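You operate a simulated robot arm through the tools that you are given. There is no shell and no other tool. Be economical: measure what you need, move in short steps, check, and stop when the job is done.

You run a simulated two-armed robot. Do the job below in one go: nothing can be reset, and whatever is moved stays where it is left.

## Task
Pick up the refill from the top of the run-off table with one hand, pass it to the other hand and put it on the check belt middle. Set down upright: refill.

Only the result counts: the job must be done as asked and must still hold three seconds after the hand-in. Knocking over, shifting, dropping, spilling or breaking anything else fails it.

## Robot
Two 6-joint arms with two-finger grippers on one trunk, on a base that drives. Base frame: it is fixed to the floor where the robot stands at the start and does not move with it; the origin is under the middle of the robot, x ahead of it, y to its left, z up; the surface under the hand at the start is at about z = 812. Units: mm, degrees, N and s.
The left shoulder is at the start at [30, 178, 1013], the right one opposite. With the tool pointing down near the work surface each hand reaches from about 480 to 820 mm from the robot's upright axis, wherever it stands, measured 20 degrees to its own side. Places, roughly: check belt middle [1000, -3300, 800]. Payload 2.54 kg a hand.
The TCP of each hand is the grasp point between the finger pads, 30 mm short of the fingertips. In the tool frame z runs along the fingers and y along their closing line. The gripper opens to 116 mm. The gripper's body begins 95 mm behind the TCP.
Orientation is that of the tool frame in the base frame, as [roll, pitch, yaw] about the fixed x, y, z axes, in that order (R = Rz(yaw) Ry(pitch) Rx(roll)). With the fingers straight down and closing along the base's y, the tool's x points along the base's -x, its y along +y and its z along -z.

## Interface
- The arms move only by the tool drive_tool. It takes "left_moves", "right_moves" or both (then of equal length, played together; a hand with none holds still); each is a list of rows, each a list of 7 numbers: the shift along the base's x, y, z in units of 100 mm (1.0 is 100 mm), then the turn, a rotation vector about the base's x, y, z in units of 60 degrees (1.0 is 60 degrees), then the closure, from 0 (fully open) to 1 (shut). In form: [[dx, dy, dz, ax, ay, az, grip], ...]. A call has 1 to 12 rows; each row is the pose to reach, as a shift and turn from the pose commanded when the call began. A call with a number of a shift or a turn outside -1 to 1 is refused whole. Each row takes 0.2 s and may step no farther than 50 mm and 8.6 degrees from the row before; otherwise, or with a gripper value out of range, the whole call is refused. Where a pose cannot be reached the arm comes as near as it can. A force on the tool above 40 N (or 10 N above the force at the start of the call, whichever is more), or a blocked arm, ends the call early, and 0.2 s more pass. The fingers move at their own pace (about 153 mm/s each) and stop on an object; they squeeze with about 21 N. The grip force told is the motor's: it shows also when the fingers shut on nothing. Time passes only in rows, and 0.2 s behind the last, so rows that repeat a pose let the fingers close. The reply holds the time, the measured pose of the TCP, the force on the tool along the base axes, the opening and the grip force, in the units named above and with some noise, with the torque about the TCP (base axes, N m) and any sound that the robot's microphone picked up, and new pictures: "show" is both (left out), scene, wrist or none (wrist: the cameras of the hands that moved).
- Cameras (640 x 400 px; columns grow to the right, rows downward): "scene" is now at [35.9, -14.8, 1722.3]; the picture's right is [-0.23, -0.97, 0.00], its down [-0.83, 0.19, -0.52] and it looks along [0.51, -0.12, -0.85] (base axes); focal length 288 px, centre (320, 200). "left" rides on the left gripper at [69, 15, -122] in its tool frame; the picture's right is [-0.21, 0.98, 0.00], its down [-0.83, -0.18, -0.53] and it looks along [-0.52, -0.11, 0.85] (tool axes); focal length 251 px, centre (320, 200). "right" rides on the right gripper at [69, -15, -122] in its tool frame; the picture's right is [0.21, 0.98, 0.00], its down [-0.83, 0.18, -0.53] and it looks along [-0.52, 0.11, 0.85] (tool axes); focal length 251 px, centre (320, 200). There is no depth. A picture from a camera that has moved, and an enlarged one, comes with that camera's place and axes in the base frame and with its lens.
- slide_trunk(by): slides the trunk up (or, below 0, down) by that many mm; the arms and the scene camera ride with it, the base frame stays. It gives what a move gives, with no picture.
- steer(legs): drives the robot by 1 to 6 legs, each [ahead, left, turn to the left] in mm, mm and degrees, along the robot's own axes; the way and the turn of a leg run together, so that a leg with both is an arc; at most 1500 mm and 180 degrees a leg. The arms and the cameras ride along, it lands a little off, and it stops where it bumps. It gives what a move gives, and a new picture of the scene camera.
- aim_head(pan, tilt): turns the head with the scene camera to pan (to the left, within 143 degrees either way) and tilt (down, from -29 to 69), counted from straight ahead of the robot. It gives what a move gives, and a new picture of the scene camera.
- enlarge(camera, box): a new picture of the part [left, top, right, bottom] of that camera's present view, enlarged. No time passes.
- close_job(): hands the job in; it is judged then, once.

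Work in short steps. Places have to be worked out from the pictures, the camera data and where the tool is seen: move nearer, look again, correct. Check each grasp and each placing, and mend what went wrong. You have 120 turns and 260 pictures in all, those below and enlarged ones among them. Open the grippers and draw the arms clear of the work before you hand the job in, unless the task says otherwise; then end with one line.

The tools are called after "Request:" by a JSON object that holds its "fn" and its "kwargs". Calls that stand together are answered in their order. drive_tool: Moves the arms, as the interface text tells. Its arguments: {"type":"object","properties":{"left_moves":{"type":"array"},"right_moves":{"type":"array"},"show":{"type":"string","enum":["both","scene","wrist","none"]}},"required":[]} The other tools are called the same way: slide_trunk (by) slides the trunk up or down; steer (legs) drives the base; aim_head (pan, tilt) turns the head that bears the scene camera; enlarge (camera, box) takes an enlarged picture of a part of a camera's view; close_job () hands the job in.

At the start:

```text
time_s: 0.0
left_ee_pos: [493.7, 58.0, 1043.3]
left_orientation: [-179.9, 0.0, 180.0]
left_force: [-0.6, 0.3, -0.3]
left_torque: [0.01, -0.01, -0.06]
left_gripper_width: 115.8
left_finger_force: 0.0
right_ee_pos: [419.8, -298.6, 1107.2]
right_orientation: [-179.9, 0.0, -180.0]
right_force: [-0.1, 0.6, 0.5]
right_torque: [0.03, 0.02, 0.0]
right_gripper_width: 115.8
right_finger_force: 0.0
trunk travel left (down, up): [-225.0, 315.0]
robot x, y, heading: [-3.1, -2.0, -0.1]
head pan, tilt: [-13.1, 58.5]
```

scene: 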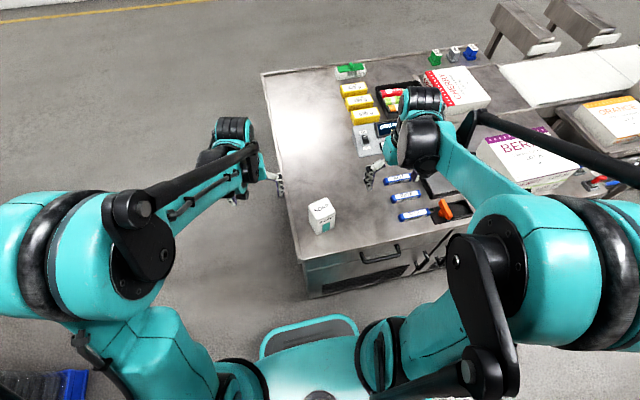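
right: 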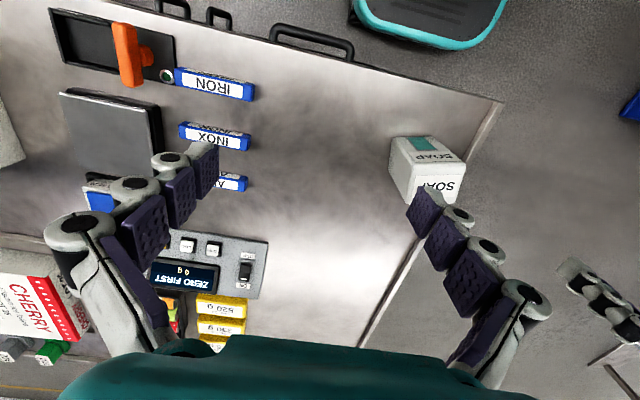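
left: 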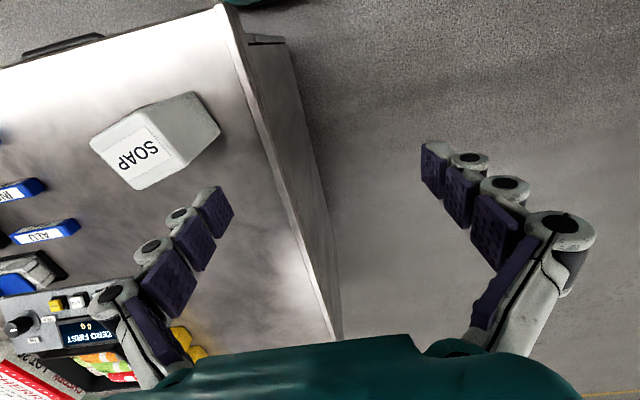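

The white "SOAP" carton near the near-left table corner may be the refill; I look closer and look around before moving.

Request:
{"fn": "enlarge", "kwargs": {"camera": "scene", "box": [260, 40, 640, 280]}}

Request:
{"fn": "aim_head", "kwargs": {"pan": -75, "tilt": 25}}

```text
1.67 times, centred on (450, 160) of scene
camera zoom: at [35.9, -14.8, 1722.3], right [-0.23, -0.97, 0.0], down [-0.83, 0.19, -0.52], along [0.51, -0.12, -0.85], focal length 480 px, centre (103, 267)
```

zoom: 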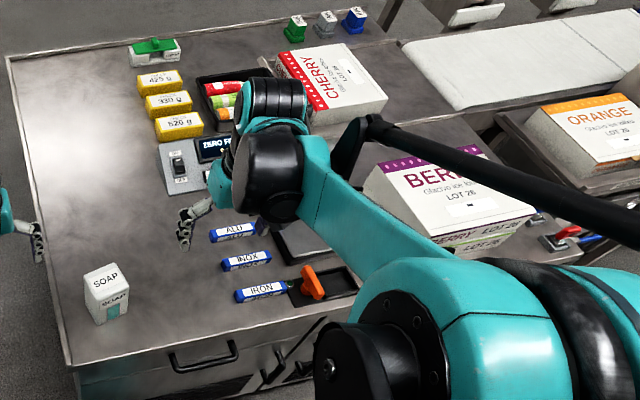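

```text
time_s: 1.3
left_ee_pos: [494.8, 59.2, 1042.3]
left_orientation: [180.0, 0.0, 180.0]
left_force: [-0.7, 0.3, 0.4]
left_torque: [-0.02, -0.02, 0.01]
left_gripper_width: 116.0
left_finger_force: 0.1
right_ee_pos: [419.8, -299.3, 1108.0]
right_orientation: [-180.0, 0.0, -180.0]
right_force: [-0.4, 0.5, 0.7]
right_torque: [0.0, -0.02, 0.0]
right_gripper_width: 116.1
right_finger_force: 0.0
trunk travel left (down, up): [-225.0, 315.0]
robot x, y, heading: [-5.2, -1.6, 0.1]
head pan, tilt: [-75.0, 25.0]
camera scene: at [-6.8, -88.2, 1770.5], right [-0.97, -0.26, 0.0], down [-0.11, 0.41, -0.91], along [0.23, -0.88, -0.42], focal length 288 px, centre (320, 200)
```

scene: 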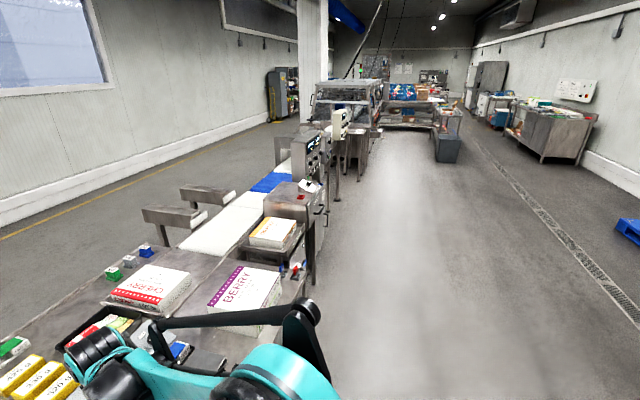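

The check belt middle projects to about (308,155), by the machine. I zoom there and look in the other directions for the run-off table.

Request:
{"fn": "enlarge", "kwargs": {"camera": "scene", "box": [220, 60, 480, 222]}}

Request:
{"fn": "enlarge", "kwargs": {"camera": "scene", "box": [130, 120, 370, 300]}}

Request:
{"fn": "aim_head", "kwargs": {"pan": -135, "tilt": 25}}

Request:
{"fn": "aim_head", "kwargs": {"pan": 100, "tilt": 25}}

Request:
{"fn": "aim_head", "kwargs": {"pan": 15, "tilt": 25}}

```text
2.46 times, centred on (350, 141) of scene
camera zoom: at [-6.8, -88.2, 1770.5], right [-0.97, -0.26, 0.0], down [-0.11, 0.41, -0.91], along [0.23, -0.88, -0.42], focal length 708 px, centre (246, 345)
```

zoom: 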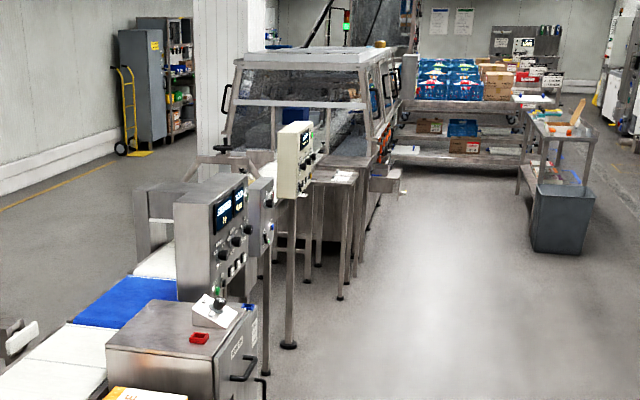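

```text
2.22 times, centred on (250, 210) of scene
camera zoom: at [-6.8, -88.2, 1770.5], right [-0.97, -0.26, 0.0], down [-0.11, 0.41, -0.91], along [0.23, -0.88, -0.42], focal length 639 px, centre (476, 178)
```

zoom: 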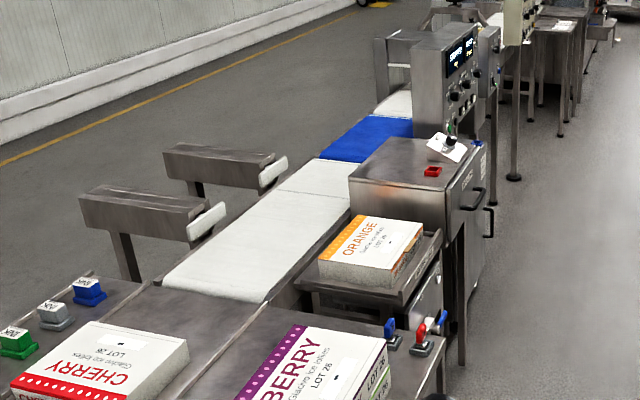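

```text
time_s: 2.6
left_ee_pos: [493.5, 58.6, 1043.6]
left_orientation: [-180.0, 0.0, 179.9]
left_force: [-0.1, -0.4, -0.8]
left_torque: [-0.02, -0.02, 0.0]
left_gripper_width: 115.9
left_finger_force: 0.2
right_ee_pos: [420.5, -298.9, 1106.6]
right_orientation: [180.0, -0.1, -180.0]
right_force: [-0.2, 0.0, 0.4]
right_torque: [-0.02, 0.0, 0.01]
right_gripper_width: 115.9
right_finger_force: 0.1
trunk travel left (down, up): [-225.0, 315.0]
robot x, y, heading: [0.5, 2.8, -0.2]
head pan, tilt: [-135.0, 25.0]
camera scene: at [-95.8, -64.5, 1770.6], right [-0.71, 0.71, 0.0], down [0.3, 0.3, -0.91], along [-0.64, -0.64, -0.42], focal length 288 px, centre (320, 200)
```

scene: 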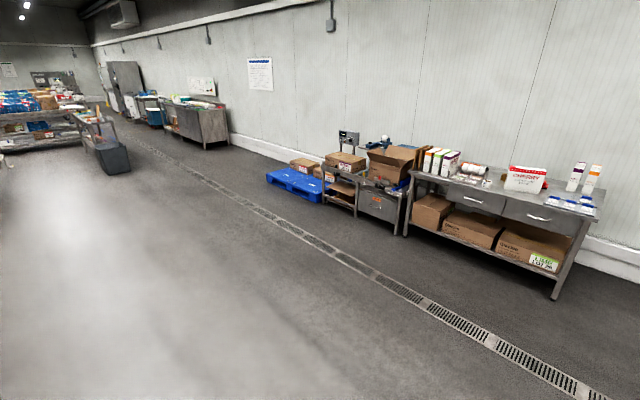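

```text
time_s: 6.0
left_ee_pos: [495.0, 58.7, 1043.1]
left_orientation: [180.0, 0.0, -180.0]
left_force: [0.3, 0.6, -0.3]
left_torque: [0.0, -0.02, 0.02]
left_gripper_width: 116.1
left_finger_force: 0.1
right_ee_pos: [420.2, -299.3, 1105.9]
right_orientation: [180.0, 0.0, -180.0]
right_force: [0.4, -0.3, -0.1]
right_torque: [0.02, 0.02, 0.0]
right_gripper_width: 115.9
right_finger_force: 0.1
trunk travel left (down, up): [-225.0, 315.0]
robot x, y, heading: [0.2, 1.3, 0.1]
head pan, tilt: [100.0, 25.0]
camera scene: at [-46.7, 91.5, 1770.6], right [0.98, 0.17, 0.0], down [0.07, -0.42, -0.91], along [-0.16, 0.89, -0.42], focal length 288 px, centre (320, 200)
```

scene: 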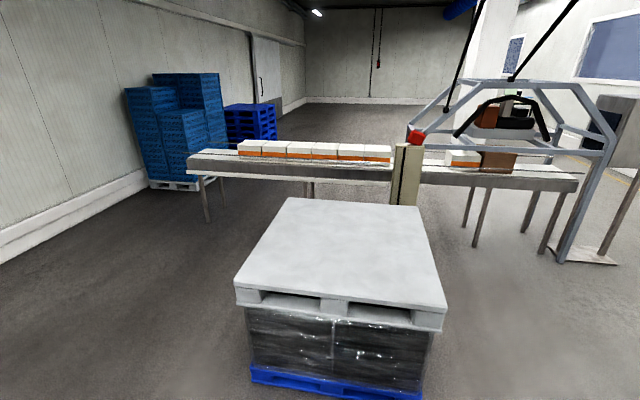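

```text
time_s: 7.5
left_ee_pos: [494.2, 59.3, 1042.6]
left_orientation: [180.0, 0.0, -179.9]
left_force: [0.5, 0.1, 0.5]
left_torque: [-0.02, 0.04, 0.0]
left_gripper_width: 115.9
left_finger_force: 0.1
right_ee_pos: [420.1, -298.6, 1106.9]
right_orientation: [180.0, 0.0, -180.0]
right_force: [-0.3, -0.6, 0.3]
right_torque: [-0.02, 0.0, -0.02]
right_gripper_width: 116.1
right_finger_force: 0.1
trunk travel left (down, up): [-225.0, 315.0]
robot x, y, heading: [0.3, 0.1, 0.1]
head pan, tilt: [15.0, 25.0]
camera scene: at [58.2, 24.7, 1770.6], right [0.26, -0.97, 0.0], down [-0.41, -0.11, -0.91], along [0.88, 0.24, -0.42], focal length 288 px, centre (320, 200)
```

scene: 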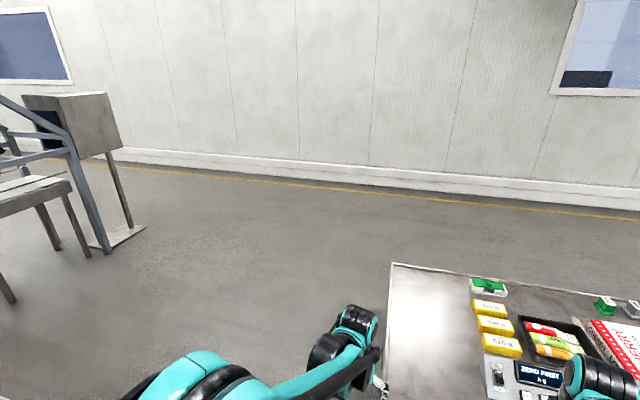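

The refill must be the SOAP carton at about (485,-130) on the table in front (at the run-off end of the belt). I move the left hand out of the way and the right hand toward the carton for a closer look.

Request:
{"fn": "drive_tool", "kwargs": {"left_moves": [[0, 0.5, 0.2, 0, 0, 0, 0], [0, 0.9, 0.4, 0, 0, 0, 0], [0, 0.9, 0.4, 0, 0, 0, 0]], "right_moves": [[0.2, 0.4, 0, 0, 0, 0, 0], [0.3, 0.8, 0, 0, 0, 0, 0], [0.3, 1.0, 0, 0, 0, 0, 0]], "show": "wrist"}}

```text
refused: row 1 steps farther than a row can; nothing moved
```

Request:
{"fn": "drive_tool", "kwargs": {"left_moves": [[0, 0.4, 0.2, 0, 0, 0, 0], [0, 0.8, 0.4, 0, 0, 0, 0], [0, 0.9, 0.4, 0, 0, 0, 0]], "right_moves": [[0.1, 0.4, 0, 0, 0, 0, 0], [0.2, 0.8, 0, 0, 0, 0, 0], [0.3, 1.0, 0, 0, 0, 0, 0]], "show": "wrist"}}

```text
time_s: 8.3
left_ee_pos: [495.2, 149.7, 1084.0]
left_orientation: [-179.9, 0.1, -180.0]
left_force: [1.1, 0.3, 0.4]
left_torque: [0.03, 0.01, 0.01]
left_gripper_width: 115.9
left_finger_force: 0.2
right_ee_pos: [449.3, -197.5, 1105.9]
right_orientation: [180.0, 0.0, -180.0]
right_force: [0.3, -0.4, 0.8]
right_torque: [0.03, 0.04, 0.0]
right_gripper_width: 115.7
right_finger_force: 0.0
trunk travel left (down, up): [-225.0, 315.0]
robot x, y, heading: [-2.5, -2.0, 0.2]
head pan, tilt: [15.0, 25.0]
camera right: at [381.0, -213.5, 1227.8], right [-0.21, 0.98, 0.0], down [0.83, 0.18, 0.53], along [0.52, 0.11, -0.85], focal length 251 px, centre (320, 200)
camera left: at [427.1, 164.9, 1205.0], right [0.22, 0.98, 0.0], down [0.83, -0.18, 0.53], along [0.52, -0.12, -0.85], focal length 251 px, centre (320, 200)
```

right: 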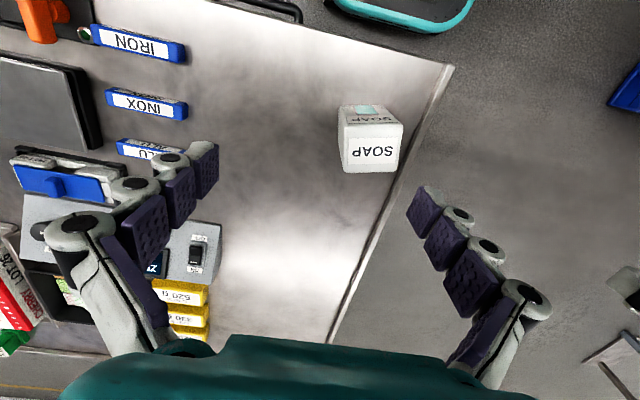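
left: 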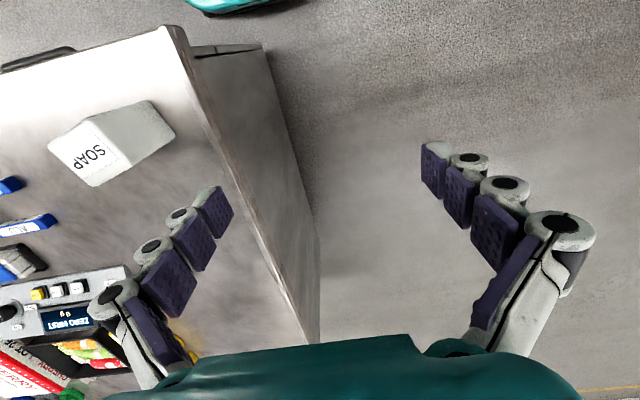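

The carton is visible to the right camera; I zoom to get its corners.

Request:
{"fn": "enlarge", "kwargs": {"camera": "right", "box": [310, 85, 438, 165]}}

Request:
{"fn": "enlarge", "kwargs": {"camera": "left", "box": [30, 90, 190, 190]}}

```text
5.00 times, centred on (374, 125) of right
camera zoom: at [381.0, -213.5, 1227.8], right [-0.21, 0.98, 0.0], down [0.83, 0.18, 0.53], along [0.52, 0.11, -0.85], focal length 1257 px, centre (50, 575)
```

zoom: 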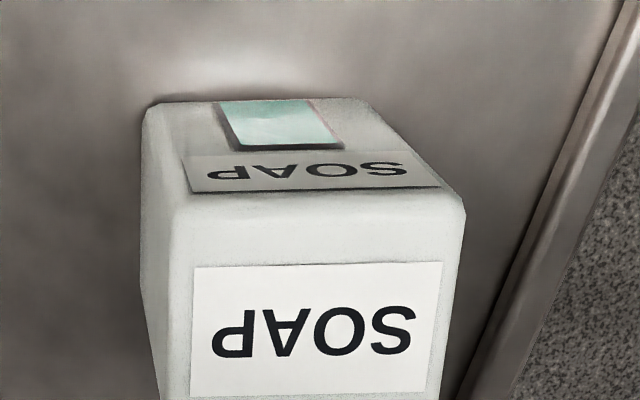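

```text
4.00 times, centred on (110, 140) of left
camera zoom: at [427.1, 164.9, 1205.0], right [0.22, 0.98, 0.0], down [0.83, -0.18, 0.53], along [0.52, -0.12, -0.85], focal length 1006 px, centre (1160, 440)
```

zoom: 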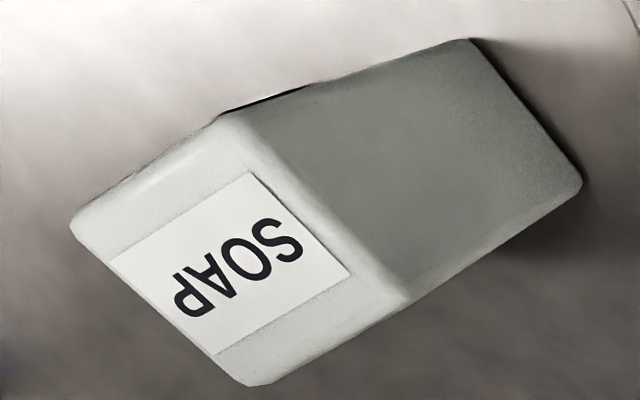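

The carton is about 65×68×113 mm, top at z≈925, centre ≈(479,-127), yawed ≈12.5°. I'll grip it from above with the right hand closing along its x-ish axis, so that the left hand can later take it from the robot's side; I turn the right hand −77.5°.

Request:
{"fn": "drive_tool", "kwargs": {"right_moves": [[0.05, 0.1, 0, 0, 0, -0.14, 0], [0.1, 0.2, 0, 0, 0, -0.28, 0], [0.15, 0.3, 0, 0, 0, -0.42, 0], [0.2, 0.4, 0, 0, 0, -0.56, 0], [0.25, 0.5, 0, 0, 0, -0.7, 0], [0.3, 0.6, 0, 0, 0, -0.84, 0], [0.3, 0.71, 0, 0, 0, -0.98, 0]], "show": "none"}}

Request:
{"fn": "drive_tool", "kwargs": {"right_moves": [[0, 0, -0.1, 0, 0, -0.14, 0], [0, 0, -0.3, 0, 0, -0.28, 0], [0, 0, -0.5, 0, 0, -0.312, 0], [0, 0, -0.5, 0, 0, -0.312, 0]], "show": "wrist"}}

```text
time_s: 9.9
left_ee_pos: [495.8, 149.0, 1084.5]
left_orientation: [180.0, 0.0, 180.0]
left_force: [-0.2, -0.4, 0.2]
left_torque: [-0.07, 0.01, 0.01]
left_gripper_width: 116.0
left_finger_force: 0.0
right_ee_pos: [479.1, -127.0, 1106.1]
right_orientation: [-179.9, 0.0, 121.1]
right_force: [0.2, 0.3, -0.6]
right_torque: [0.02, 0.01, -0.02]
right_gripper_width: 116.0
right_finger_force: 0.0
trunk travel left (down, up): [-225.0, 315.0]
robot x, y, heading: [-0.8, 4.4, -0.3]
head pan, tilt: [15.0, 25.0]
```

```text
time_s: 10.9
left_ee_pos: [494.5, 148.9, 1083.7]
left_orientation: [-180.0, -0.1, -180.0]
left_force: [-1.4, 0.6, -1.3]
left_torque: [0.01, -0.05, 0.01]
left_gripper_width: 116.0
left_finger_force: 0.0
right_ee_pos: [479.5, -126.4, 1056.2]
right_orientation: [179.9, -0.1, 102.5]
right_force: [-0.3, 0.1, 0.3]
right_torque: [0.06, -0.01, 0.02]
right_gripper_width: 116.0
right_finger_force: 0.0
trunk travel left (down, up): [-225.0, 315.0]
robot x, y, heading: [-0.5, -1.8, -0.1]
head pan, tilt: [15.0, 25.0]
camera right: at [450.3, -63.1, 1178.1], right [0.91, 0.42, 0.0], down [0.35, -0.77, 0.53], along [0.22, -0.48, -0.85], focal length 251 px, centre (320, 200)
```

right: 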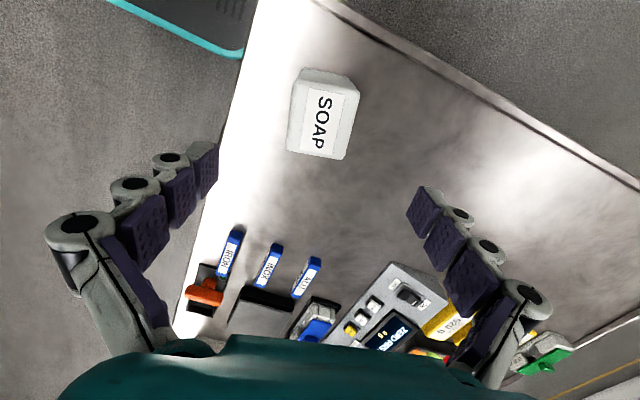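

The view matches the estimate within a few mm; I zoom to refine the centre and yaw.

Request:
{"fn": "enlarge", "kwargs": {"camera": "right", "box": [256, 60, 384, 140]}}

Request:
{"fn": "enlarge", "kwargs": {"camera": "right", "box": [256, 90, 384, 170]}}

```text
5.00 times, centred on (320, 100) of right
camera zoom: at [450.3, -63.1, 1178.1], right [0.91, 0.42, 0.0], down [0.35, -0.77, 0.53], along [0.22, -0.48, -0.85], focal length 1257 px, centre (320, 700)
```

zoom: 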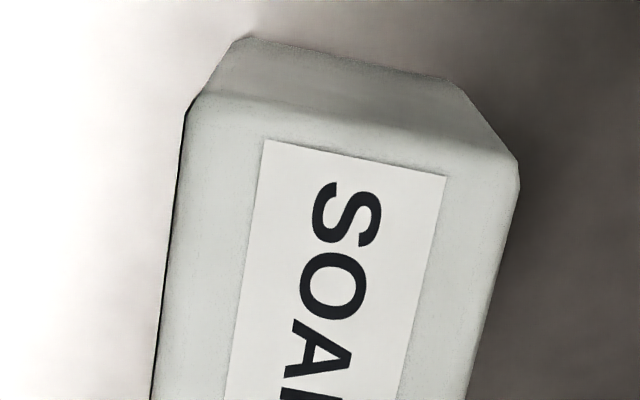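

```text
5.00 times, centred on (320, 130) of right
camera zoom: at [450.3, -63.1, 1178.1], right [0.91, 0.42, 0.0], down [0.35, -0.77, 0.53], along [0.22, -0.48, -0.85], focal length 1257 px, centre (320, 550)
```

zoom: 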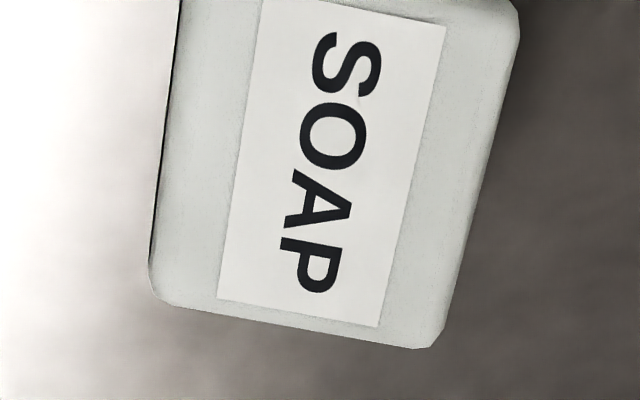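

Centre refined to (479.5,-124.5), yaw ≈14°. I descend in two stages to TCP z≈905 and close.

Request:
{"fn": "drive_tool", "kwargs": {"right_moves": [[0, 0.02, -0.4, 0, 0, 0.03, 0], [0, 0.02, -0.8, 0, 0, 0.03, 0], [0, 0.02, -1.0, 0, 0, 0.03, 0], [0, 0.02, -1.0, 0, 0, 0.03, 0]], "show": "wrist"}}

```text
time_s: 11.9
left_ee_pos: [495.3, 149.7, 1082.5]
left_orientation: [180.0, 0.0, -180.0]
left_force: [-1.0, -0.1, 1.1]
left_torque: [0.02, -0.02, 0.0]
left_gripper_width: 116.1
left_finger_force: 0.1
right_ee_pos: [478.6, -125.5, 956.1]
right_orientation: [180.0, 0.0, 104.3]
right_force: [0.2, 0.2, 1.0]
right_torque: [-0.04, 0.0, 0.01]
right_gripper_width: 116.2
right_finger_force: 0.1
trunk travel left (down, up): [-225.0, 315.0]
robot x, y, heading: [1.1, 1.0, 0.0]
head pan, tilt: [15.0, 25.0]
camera right: at [448.0, -63.3, 1077.9], right [0.89, 0.45, 0.0], down [0.38, -0.76, 0.53], along [0.24, -0.48, -0.85], focal length 251 px, centre (320, 200)
```

right: 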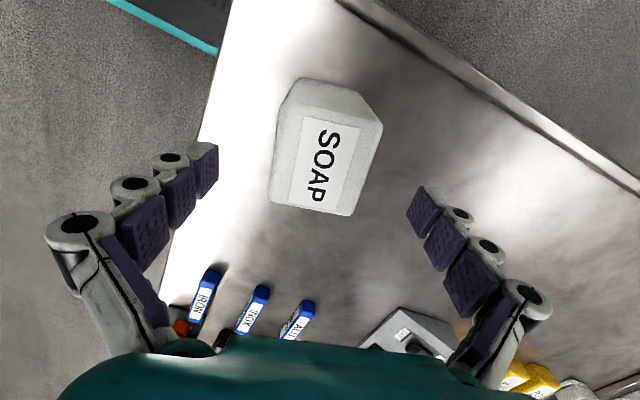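

Aligned; I go down the last 50 mm and close.

Request:
{"fn": "drive_tool", "kwargs": {"right_moves": [[0, 0, -0.3, 0, 0, 0, 0], [0, 0, -0.51, 0, 0, 0, 0], [0, 0, -0.51, 0, 0, 0, 0.5], [0, 0, -0.51, 0, 0, 0, 0.8], [0, 0, -0.51, 0, 0, 0, 0.8]], "show": "wrist"}}

```text
time_s: 13.1
left_ee_pos: [495.3, 148.5, 1083.8]
left_orientation: [179.9, 0.1, 180.0]
left_force: [-0.1, -0.6, -0.7]
left_torque: [-0.03, 0.01, -0.01]
left_gripper_width: 115.9
left_finger_force: 0.1
right_ee_pos: [479.8, -125.2, 904.0]
right_orientation: [180.0, -0.1, 104.4]
right_force: [-1.3, 0.6, -0.3]
right_torque: [-0.05, 0.23, -0.07]
right_gripper_width: 63.7
right_finger_force: 20.8
trunk travel left (down, up): [-225.0, 315.0]
robot x, y, heading: [1.8, -1.7, 0.1]
head pan, tilt: [15.0, 25.0]
camera right: at [448.5, -62.9, 1026.8], right [0.89, 0.45, 0.0], down [0.38, -0.76, 0.53], along [0.24, -0.48, -0.85], focal length 251 px, centre (320, 200)
```

right: 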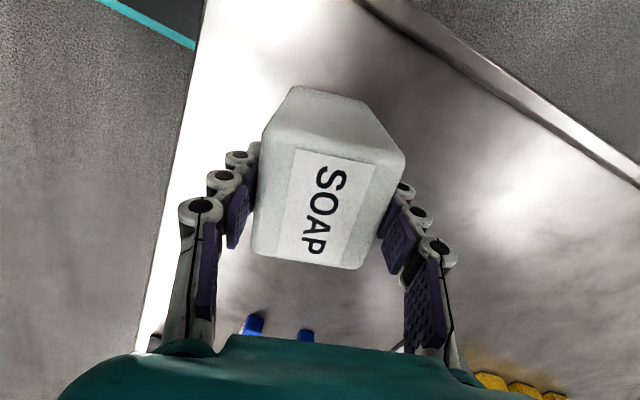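

Gripped at 63.7 mm with 20.8 N. I lift straight up.

Request:
{"fn": "drive_tool", "kwargs": {"right_moves": [[0, 0, 0.1, 0, 0, 0, 1], [0, 0, 0.4, 0, 0, 0, 1], [0, 0, 0.7, 0, 0, 0, 1], [0, 0, 1.0, 0, 0, 0, 1], [0, 0, 1.0, 0, 0, 0, 1]], "show": "wrist"}}

Request:
{"fn": "drive_tool", "kwargs": {"right_moves": [[0, 0, 0.3, 0, 0, 0, 1], [0, 0, 0.6, 0, 0, 0, 1], [0, 0, 0.8, 0, 0, 0, 1], [0, 0, 0.8, 0, 0, 0, 1]], "show": "none"}}

Request:
{"fn": "aim_head", "kwargs": {"pan": -5, "tilt": 50}}

```text
time_s: 14.3
left_ee_pos: [497.0, 148.1, 1082.8]
left_orientation: [-180.0, 0.1, 180.0]
left_force: [0.8, -0.3, -0.1]
left_torque: [0.01, 0.03, 0.03]
left_gripper_width: 116.1
left_finger_force: 0.0
right_ee_pos: [481.7, -126.1, 1005.5]
right_orientation: [-180.0, 0.0, 104.3]
right_force: [0.1, -0.3, -5.8]
right_torque: [0.0, 0.0, 0.02]
right_gripper_width: 63.6
right_finger_force: 21.3
trunk travel left (down, up): [-225.0, 315.0]
robot x, y, heading: [-4.0, -3.2, 0.2]
head pan, tilt: [15.0, 25.0]
camera right: at [449.5, -63.6, 1127.4], right [0.89, 0.45, 0.0], down [0.38, -0.76, 0.53], along [0.24, -0.48, -0.85], focal length 251 px, centre (320, 200)
```

right: 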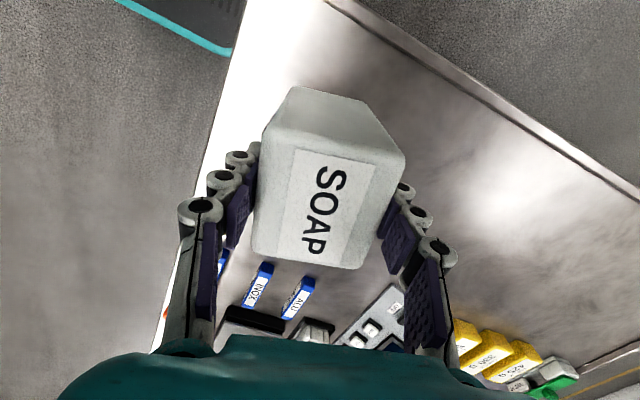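

```text
time_s: 15.3
left_ee_pos: [495.9, 149.1, 1082.3]
left_orientation: [180.0, 0.1, -180.0]
left_force: [0.5, -0.1, 0.0]
left_torque: [0.0, -0.03, 0.01]
left_gripper_width: 115.9
left_finger_force: 0.0
right_ee_pos: [481.1, -126.7, 1084.6]
right_orientation: [180.0, 0.0, 104.4]
right_force: [1.0, 0.6, -4.9]
right_torque: [-0.06, -0.01, 0.01]
right_gripper_width: 63.6
right_finger_force: 21.0
trunk travel left (down, up): [-225.0, 315.0]
robot x, y, heading: [0.6, -0.8, 0.1]
head pan, tilt: [15.0, 25.0]
```

```text
time_s: 16.2
left_ee_pos: [496.0, 149.9, 1082.5]
left_orientation: [179.9, 0.1, 179.9]
left_force: [0.0, -0.6, 0.7]
left_torque: [0.04, 0.0, -0.02]
left_gripper_width: 115.9
left_finger_force: 0.1
right_ee_pos: [480.3, -125.7, 1084.7]
right_orientation: [180.0, 0.0, 104.3]
right_force: [0.7, 0.3, -6.1]
right_torque: [-0.01, 0.01, 0.02]
right_gripper_width: 63.5
right_finger_force: 20.9
trunk travel left (down, up): [-225.0, 315.0]
robot x, y, heading: [-1.1, -0.9, -0.1]
head pan, tilt: [-5.0, 50.0]
camera scene: at [46.6, -6.0, 1733.1], right [-0.09, -1.0, 0.0], down [-0.76, 0.07, -0.64], along [0.64, -0.06, -0.77], focal length 288 px, centre (320, 200)
```

scene: 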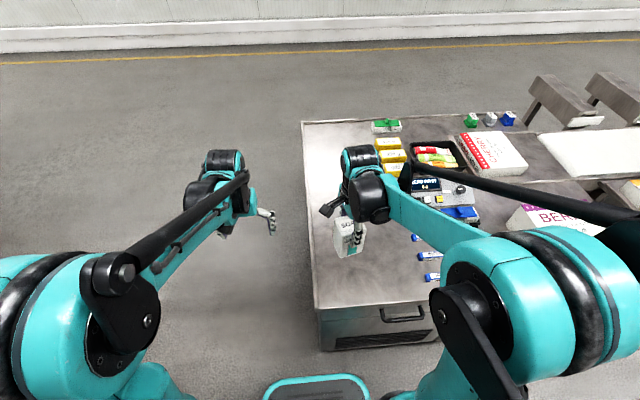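

The carton is held (≈0.55 kg). Before passing it I back off and drive right to see the check belt.

Request:
{"fn": "steer", "kwargs": {"legs": [[-500, 0, 0], [0, -1500, 0], [0, -1400, 0]]}}

```text
time_s: 32.8
left_ee_pos: [-22.8, -2742.6, 1083.0]
left_orientation: [-180.0, 0.0, 179.8]
left_force: [0.2, -0.3, 0.6]
left_torque: [0.01, 0.0, -0.01]
left_gripper_width: 116.0
left_finger_force: 0.0
right_ee_pos: [-38.0, -3016.5, 1085.3]
right_orientation: [-180.0, 0.0, 104.4]
right_force: [-0.4, -0.4, -5.3]
right_torque: [0.02, 0.0, 0.0]
right_gripper_width: 63.2
right_finger_force: 21.2
trunk travel left (down, up): [-225.0, 315.0]
robot x, y, heading: [-518.9, -2890.8, -0.1]
head pan, tilt: [-5.0, 50.0]
camera scene: at [-471.8, -2897.0, 1733.0], right [-0.09, -1.0, 0.0], down [-0.76, 0.07, -0.64], along [0.64, -0.06, -0.77], focal length 288 px, centre (320, 200)
```

scene: 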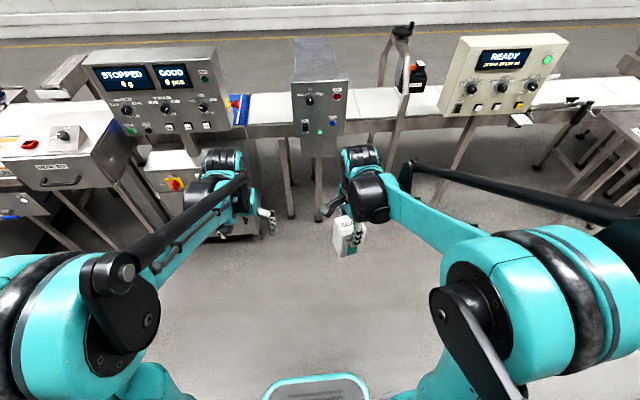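

The check belt middle projects to about (366,106), between the two panels. I zoom in there.

Request:
{"fn": "enlarge", "kwargs": {"camera": "scene", "box": [220, 10, 476, 170]}}

Request:
{"fn": "aim_head", "kwargs": {"pan": -16, "tilt": 30}}

```text
2.50 times, centred on (348, 90) of scene
camera zoom: at [-471.8, -2897.0, 1733.0], right [-0.09, -1.0, 0.0], down [-0.76, 0.07, -0.64], along [0.64, -0.06, -0.77], focal length 719 px, centre (250, 475)
```

zoom: 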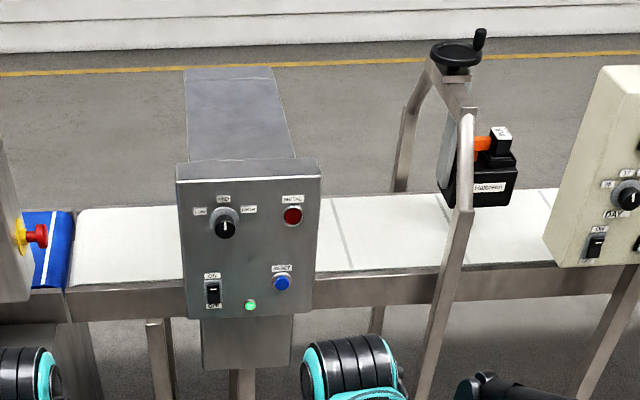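

```text
time_s: 33.6
left_ee_pos: [-22.7, -2741.9, 1082.4]
left_orientation: [-180.0, -0.1, 179.9]
left_force: [-0.2, -0.7, 0.1]
left_torque: [0.01, -0.01, -0.02]
left_gripper_width: 116.1
left_finger_force: 0.0
right_ee_pos: [-37.6, -3016.0, 1084.9]
right_orientation: [179.9, 0.1, 104.4]
right_force: [-0.2, 0.5, -4.3]
right_torque: [-0.04, -0.02, -0.01]
right_gripper_width: 63.9
right_finger_force: 20.7
trunk travel left (down, up): [-225.0, 315.0]
robot x, y, heading: [-520.0, -2890.6, -0.0]
head pan, tilt: [-16.0, 30.0]
camera scene: at [-461.6, -2914.7, 1762.5], right [-0.27, -0.96, 0.0], down [-0.48, 0.14, -0.87], along [0.83, -0.24, -0.5], focal length 288 px, centre (320, 200)
```

scene: 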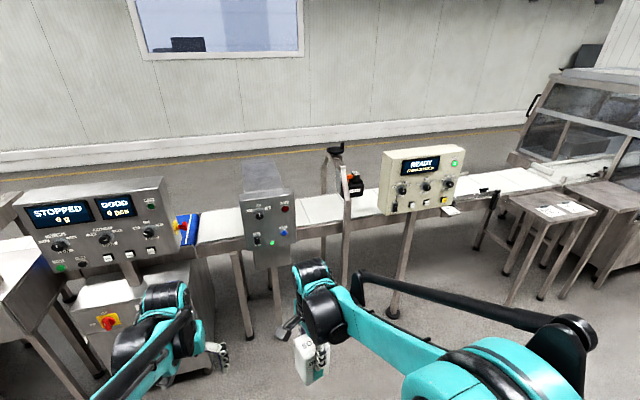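

The target stretch of belt lies between the metal-detector arch and the camera post. I do the hand-over here in free space: right brings the carton forward to about (640,-20) relative to the robot with the yaw squared, while the left hand pitches forward (pointing ahead, 35° down, closing along y).

Request:
{"fn": "drive_tool", "kwargs": {"right_moves": [[0.15, 0.1, 0, 0, 0, -0.06, 1], [0.3, 0.2, 0, 0, 0, -0.12, 1], [0.45, 0.35, 0, 0, 0, -0.18, 1], [0.6, 0.5, 0, 0, 0, -0.24, 1], [0.8, 0.65, 0, 0, 0, -0.24, 1], [0.95, 0.8, 0, 0, 0, -0.24, 1], [1.0, 0.9, 0, 0, 0, -0.24, 1], [1.0, 0.9, 0, 0, 0, -0.24, 1]], "left_moves": [[0.1, 0, 0.1, 0, -0.131, 0, 0], [0.1, 0, 0.2, 0, -0.262, 0, 0], [0.2, 0, 0.3, 0, -0.393, 0, 0], [0.2, 0, 0.3, 0, -0.524, 0, 0], [0.2, 0, 0.3, 0, -0.655, 0, 0], [0.2, 0, 0.3, 0, -0.786, 0, 0], [0.2, 0, 0.3, 0, -0.917, 0, 0], [0.2, 0, 0.3, 0, -0.917, 0, 0]], "show": "wrist"}}

```text
time_s: 35.4
left_ee_pos: [-3.2, -2740.6, 1113.5]
left_orientation: [179.9, 55.1, 180.0]
left_force: [-1.4, 0.2, -0.6]
left_torque: [-0.01, 0.02, 0.0]
left_gripper_width: 115.9
left_finger_force: 0.2
right_ee_pos: [62.4, -2927.0, 1084.9]
right_orientation: [180.0, 0.0, 89.9]
right_force: [0.0, 0.1, -5.6]
right_torque: [0.01, 0.0, 0.0]
right_gripper_width: 63.3
right_finger_force: 21.0
trunk travel left (down, up): [-225.0, 315.0]
robot x, y, heading: [-517.2, -2889.6, -0.2]
head pan, tilt: [-16.0, 30.0]
camera right: at [47.5, -2857.3, 1206.7], right [0.98, 0.21, 0.0], down [0.18, -0.83, 0.53], along [0.11, -0.52, -0.85], focal length 251 px, centre (320, 200)
camera left: at [-142.5, -2726.1, 1126.4], right [0.12, 0.98, 0.18], down [0.03, -0.18, 0.98], along [0.99, -0.11, -0.06], focal length 251 px, centre (320, 200)
```

right: 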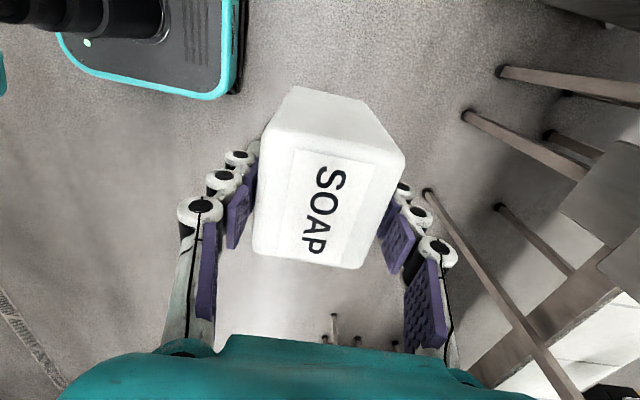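
left: 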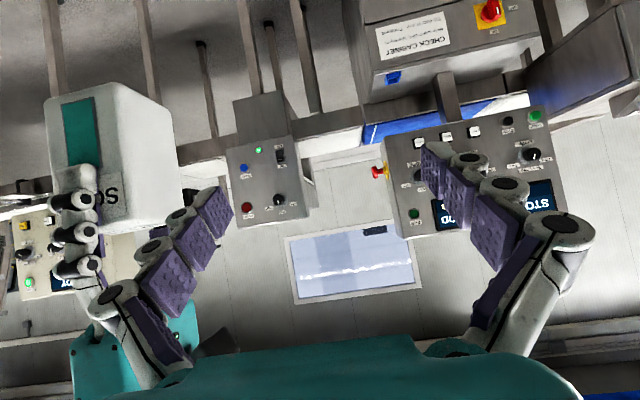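

Both poses held. The left hand now retreats and slides across to line up behind the carton (y≈-2927), staying ~40 mm short of it.

Request:
{"fn": "drive_tool", "kwargs": {"left_moves": [[-0.35, 0, 0, 0, 0, 0, 0], [-0.55, -0.3, -0.1, 0, 0, 0, 0], [-0.55, -0.7, -0.15, 0, 0, 0, 0], [-0.55, -1.0, -0.15, 0, 0, 0, 0], [-0.55, -1.0, -0.15, 0, 0, 0, 0]], "show": "wrist"}}

```text
time_s: 36.6
left_ee_pos: [-58.6, -2840.4, 1098.7]
left_orientation: [-179.9, 55.1, -180.0]
left_force: [-0.1, 0.6, -0.2]
left_torque: [0.0, -0.02, 0.05]
left_gripper_width: 116.2
left_finger_force: 0.0
right_ee_pos: [63.2, -2925.9, 1084.1]
right_orientation: [180.0, 0.1, 89.9]
right_force: [-0.5, -0.5, -5.1]
right_torque: [0.02, -0.01, -0.01]
right_gripper_width: 63.6
right_finger_force: 21.0
trunk travel left (down, up): [-225.0, 315.0]
robot x, y, heading: [-520.0, -2892.6, -0.0]
head pan, tilt: [-16.0, 30.0]
camera left: at [-197.3, -2825.9, 1112.2], right [0.12, 0.98, 0.18], down [0.04, -0.18, 0.98], along [0.99, -0.11, -0.06], focal length 251 px, centre (320, 200)
```

left: 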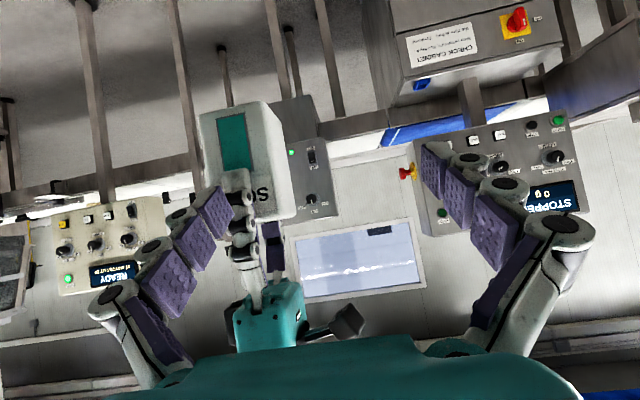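

Request:
{"fn": "drive_tool", "kwargs": {"left_moves": [[0, -0.4, 0, 0, 0, 0, 0], [0, -0.75, 0, 0, 0, 0, 0], [0, -0.86, 0, 0, 0, 0, 0], [0, -0.86, 0, 0, 0, 0, 0]], "show": "wrist"}}

Request:
{"fn": "aim_head", "kwargs": {"pan": 0, "tilt": 55}}

Request:
{"fn": "enlarge", "kwargs": {"camera": "scene", "box": [240, 110, 400, 210]}}

```text
time_s: 37.6
left_ee_pos: [-58.3, -2926.9, 1098.1]
left_orientation: [-179.9, 55.0, -180.0]
left_force: [0.2, 0.6, -0.3]
left_torque: [0.02, 0.02, 0.0]
left_gripper_width: 116.2
left_finger_force: 0.1
right_ee_pos: [63.6, -2925.4, 1084.0]
right_orientation: [179.9, 0.0, 89.8]
right_force: [0.2, 0.1, -5.6]
right_torque: [0.01, -0.04, 0.01]
right_gripper_width: 63.5
right_finger_force: 21.3
trunk travel left (down, up): [-225.0, 315.0]
robot x, y, heading: [-518.5, -2889.5, 0.1]
head pan, tilt: [-16.0, 30.0]
camera left: at [-196.7, -2912.1, 1112.0], right [0.12, 0.98, 0.18], down [0.04, -0.18, 0.98], along [0.99, -0.11, -0.06], focal length 251 px, centre (320, 200)
```

left: 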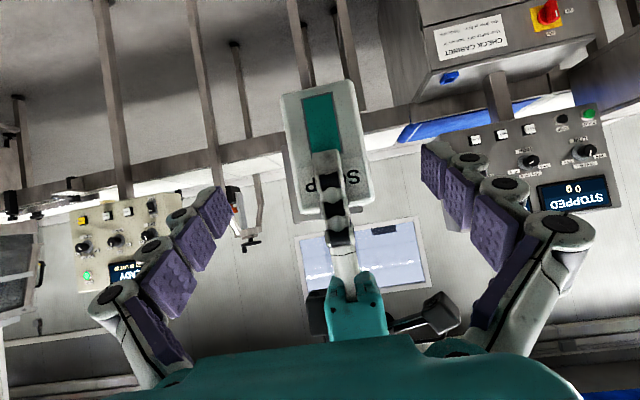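

```text
time_s: 38.5
left_ee_pos: [-56.9, -2927.9, 1098.7]
left_orientation: [180.0, 54.9, 180.0]
left_force: [-0.3, 0.3, 0.0]
left_torque: [0.02, -0.02, -0.04]
left_gripper_width: 116.1
left_finger_force: 0.0
right_ee_pos: [62.5, -2925.6, 1084.7]
right_orientation: [179.9, 0.1, 90.0]
right_force: [0.1, 0.0, -4.1]
right_torque: [-0.02, 0.04, -0.02]
right_gripper_width: 63.8
right_finger_force: 21.0
trunk travel left (down, up): [-225.0, 315.0]
robot x, y, heading: [-517.6, -2888.1, -0.1]
head pan, tilt: [0.0, 55.0]
camera scene: at [-476.3, -2889.8, 1726.6], right [0.0, -1.0, 0.0], down [-0.82, 0.0, -0.57], along [0.57, 0.0, -0.82], focal length 288 px, centre (320, 200)
```

scene: 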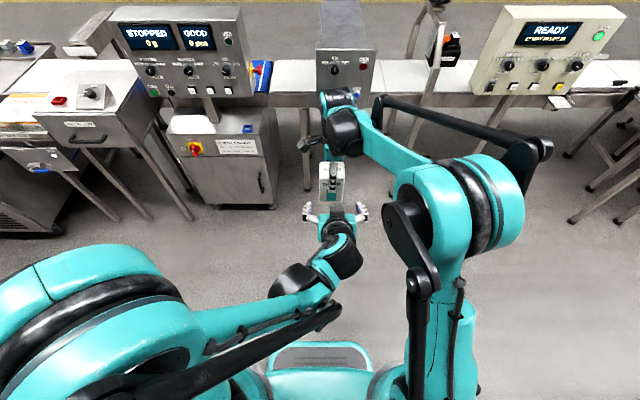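

```text
4.00 times, centred on (320, 160) of scene
camera zoom: at [-476.3, -2889.8, 1726.6], right [0.0, -1.0, 0.0], down [-0.82, 0.0, -0.57], along [0.57, 0.0, -0.82], focal length 1151 px, centre (320, 360)
```

zoom: 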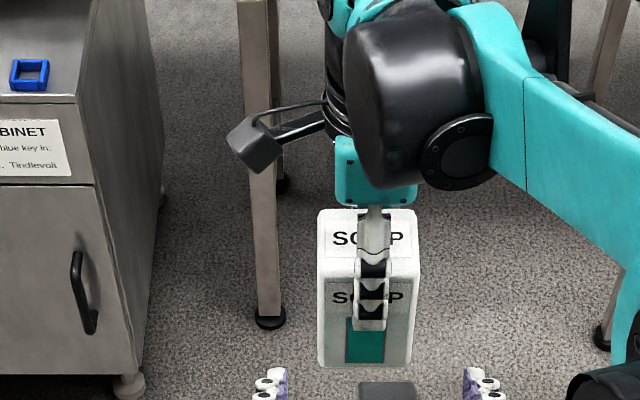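

Lined up within ~2 mm. I advance along the left tool's axis, pausing 35 mm short of the grasp to check.

Request:
{"fn": "drive_tool", "kwargs": {"left_moves": [[0.35, 0.01, -0.23, 0, 0, 0, 0], [0.6, 0.015, -0.4, 0, 0, 0, 0], [0.78, 0.015, -0.52, 0, 0, 0, 0], [0.78, 0.015, -0.52, 0, 0, 0, 0]], "show": "wrist"}}

Request:
{"fn": "enlarge", "kwargs": {"camera": "scene", "box": [240, 110, 400, 210]}}

```text
time_s: 39.5
left_ee_pos: [20.1, -2924.8, 1045.7]
left_orientation: [-180.0, 55.0, 180.0]
left_force: [-0.5, 0.5, -0.1]
left_torque: [0.0, 0.0, 0.01]
left_gripper_width: 116.0
left_finger_force: 0.1
right_ee_pos: [62.6, -2925.7, 1085.6]
right_orientation: [-180.0, 0.1, 89.9]
right_force: [-1.0, -0.4, -6.6]
right_torque: [0.04, 0.01, 0.0]
right_gripper_width: 63.5
right_finger_force: 21.0
trunk travel left (down, up): [-225.0, 315.0]
robot x, y, heading: [-519.7, -2890.7, -0.1]
head pan, tilt: [0.0, 55.0]
camera left: at [-119.3, -2910.1, 1059.6], right [0.12, 0.98, 0.18], down [0.04, -0.18, 0.98], along [0.99, -0.11, -0.06], focal length 251 px, centre (320, 200)
```

left: 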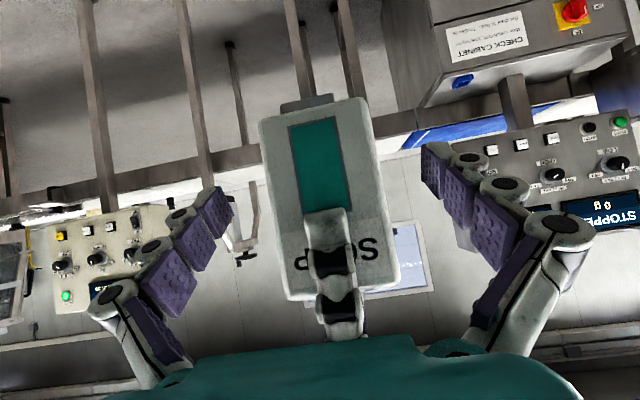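

```text
4.00 times, centred on (320, 160) of scene
camera zoom: at [-477.3, -2889.6, 1726.6], right [0.0, -1.0, 0.0], down [-0.82, 0.0, -0.57], along [0.57, 0.0, -0.82], focal length 1151 px, centre (320, 360)
```

zoom: 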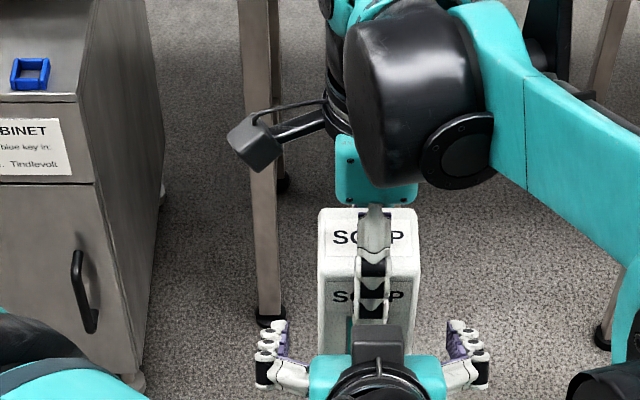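

Still clear. I advance the last 32 mm and close the left fingers gently.

Request:
{"fn": "drive_tool", "kwargs": {"left_moves": [[0.16, 0, -0.11, 0, 0, 0, 0], [0.32, 0, -0.21, 0, 0, 0, 0], [0.32, 0, -0.21, 0, 0, 0, 0]], "show": "wrist"}}

Request:
{"fn": "enlarge", "kwargs": {"camera": "scene", "box": [240, 110, 400, 210]}}

```text
time_s: 40.3
left_ee_pos: [52.4, -2925.9, 1025.1]
left_orientation: [-180.0, 55.0, -179.9]
left_force: [0.0, -0.9, 0.1]
left_torque: [-0.02, 0.02, -0.01]
left_gripper_width: 115.8
left_finger_force: 0.0
right_ee_pos: [61.7, -2926.4, 1083.3]
right_orientation: [-180.0, 0.0, 89.8]
right_force: [0.1, -0.4, -5.5]
right_torque: [0.01, -0.01, 0.01]
right_gripper_width: 63.5
right_finger_force: 20.8
trunk travel left (down, up): [-225.0, 315.0]
robot x, y, heading: [-522.9, -2895.4, 0.0]
head pan, tilt: [0.0, 55.0]
camera left: at [-87.0, -2910.1, 1038.5], right [0.12, 0.98, 0.18], down [0.04, -0.18, 0.98], along [0.99, -0.11, -0.06], focal length 251 px, centre (320, 200)
```

left: 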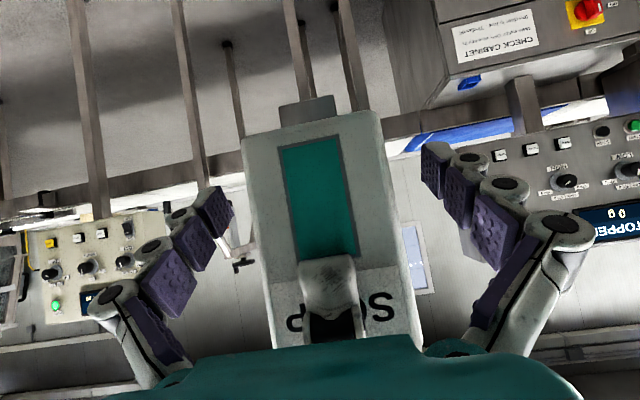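

```text
4.00 times, centred on (320, 160) of scene
camera zoom: at [-476.7, -2889.8, 1726.6], right [0.0, -1.0, 0.0], down [-0.82, 0.0, -0.57], along [0.57, 0.0, -0.82], focal length 1151 px, centre (320, 360)
```

zoom: 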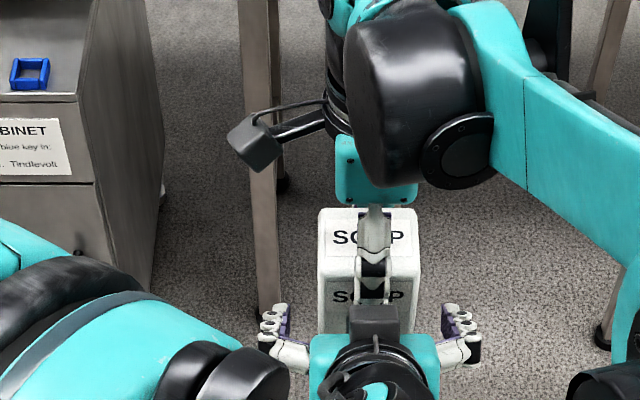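

No contact yet and the fingers straddle the carton. I close the left hand while the right keeps holding.

Request:
{"fn": "drive_tool", "kwargs": {"left_moves": [[0, 0, 0, 0, 0, 0, 0.3], [0, 0, 0, 0, 0, 0, 0.5], [0, 0, 0, 0, 0, 0, 1], [0, 0, 0, 0, 0, 0, 1]], "show": "wrist"}}

```text
time_s: 41.3
left_ee_pos: [52.8, -2924.6, 1024.0]
left_orientation: [-180.0, 55.0, 180.0]
left_force: [-2.3, 4.0, 0.7]
left_torque: [0.17, -0.03, 0.08]
left_gripper_width: 71.5
left_finger_force: 20.9
right_ee_pos: [62.6, -2926.2, 1084.3]
right_orientation: [-180.0, 0.0, 90.0]
right_force: [2.5, -5.0, -6.8]
right_torque: [-0.44, -0.12, -0.03]
right_gripper_width: 63.6
right_finger_force: 21.6
trunk travel left (down, up): [-225.0, 315.0]
robot x, y, heading: [-518.6, -2890.9, -0.1]
head pan, tilt: [0.0, 55.0]
camera left: at [-87.0, -2910.0, 1038.5], right [0.12, 0.98, 0.18], down [0.04, -0.18, 0.98], along [0.99, -0.11, -0.06], focal length 251 px, centre (320, 200)
```

left: 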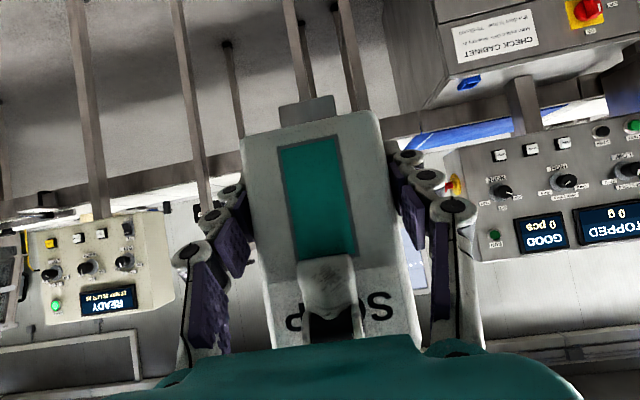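

Both hands hold it (left 20.9 N). I open the right fingers just a little (to ~76 mm, avoiding the left palm) and then lift the right hand straight off.

Request:
{"fn": "drive_tool", "kwargs": {"right_moves": [[0, 0, 0, 0, 0, 0, 0.34], [0, 0, 0, 0, 0, 0, 0.34], [0, 0, 0, 0, 0, 0, 0.34]], "show": "wrist"}}

```text
time_s: 42.1
left_ee_pos: [52.8, -2925.5, 1025.5]
left_orientation: [179.9, 55.0, -179.9]
left_force: [-0.4, 0.1, -0.4]
left_torque: [-0.03, 0.07, 0.0]
left_gripper_width: 71.5
left_finger_force: 21.5
right_ee_pos: [62.0, -2926.9, 1085.0]
right_orientation: [-180.0, 0.0, 89.8]
right_force: [-0.5, 0.9, -0.6]
right_torque: [0.05, 0.01, 0.0]
right_gripper_width: 76.7
right_finger_force: 0.1
trunk travel left (down, up): [-225.0, 315.0]
robot x, y, heading: [-515.7, -2889.3, 0.3]
head pan, tilt: [0.0, 55.0]
camera right: at [47.5, -2857.4, 1206.6], right [0.98, 0.21, 0.0], down [0.18, -0.83, 0.53], along [0.11, -0.52, -0.85], focal length 251 px, centre (320, 200)
```

right: 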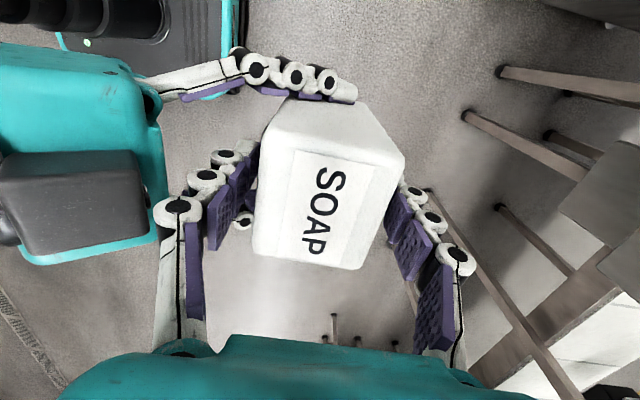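

The right is released; I lift it slowly and watch that the carton stays.

Request:
{"fn": "drive_tool", "kwargs": {"right_moves": [[0, 0, 0.1, 0, 0, 0, 0.34], [0, 0, 0.2, 0, 0, 0, 0.34], [0, 0, 0.2, 0, 0, 0, 0.34]], "show": "wrist"}}

```text
time_s: 42.9
left_ee_pos: [52.7, -2925.4, 1024.7]
left_orientation: [180.0, 55.0, 180.0]
left_force: [0.5, -0.3, 0.8]
left_torque: [-0.03, 0.06, -0.02]
left_gripper_width: 71.3
left_finger_force: 20.6
right_ee_pos: [62.1, -2926.1, 1104.9]
right_orientation: [180.0, 0.1, 90.0]
right_force: [0.1, 0.3, -0.9]
right_torque: [-0.01, 0.02, 0.03]
right_gripper_width: 76.6
right_finger_force: 0.1
trunk travel left (down, up): [-225.0, 315.0]
robot x, y, heading: [-523.6, -2889.6, 0.2]
head pan, tilt: [0.0, 55.0]
camera right: at [47.8, -2857.8, 1227.0], right [0.98, 0.21, 0.0], down [0.18, -0.83, 0.53], along [0.11, -0.52, -0.85], focal length 251 px, centre (320, 200)
```

right: 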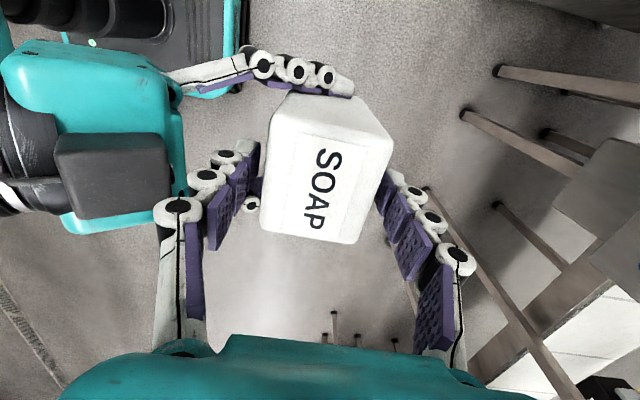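

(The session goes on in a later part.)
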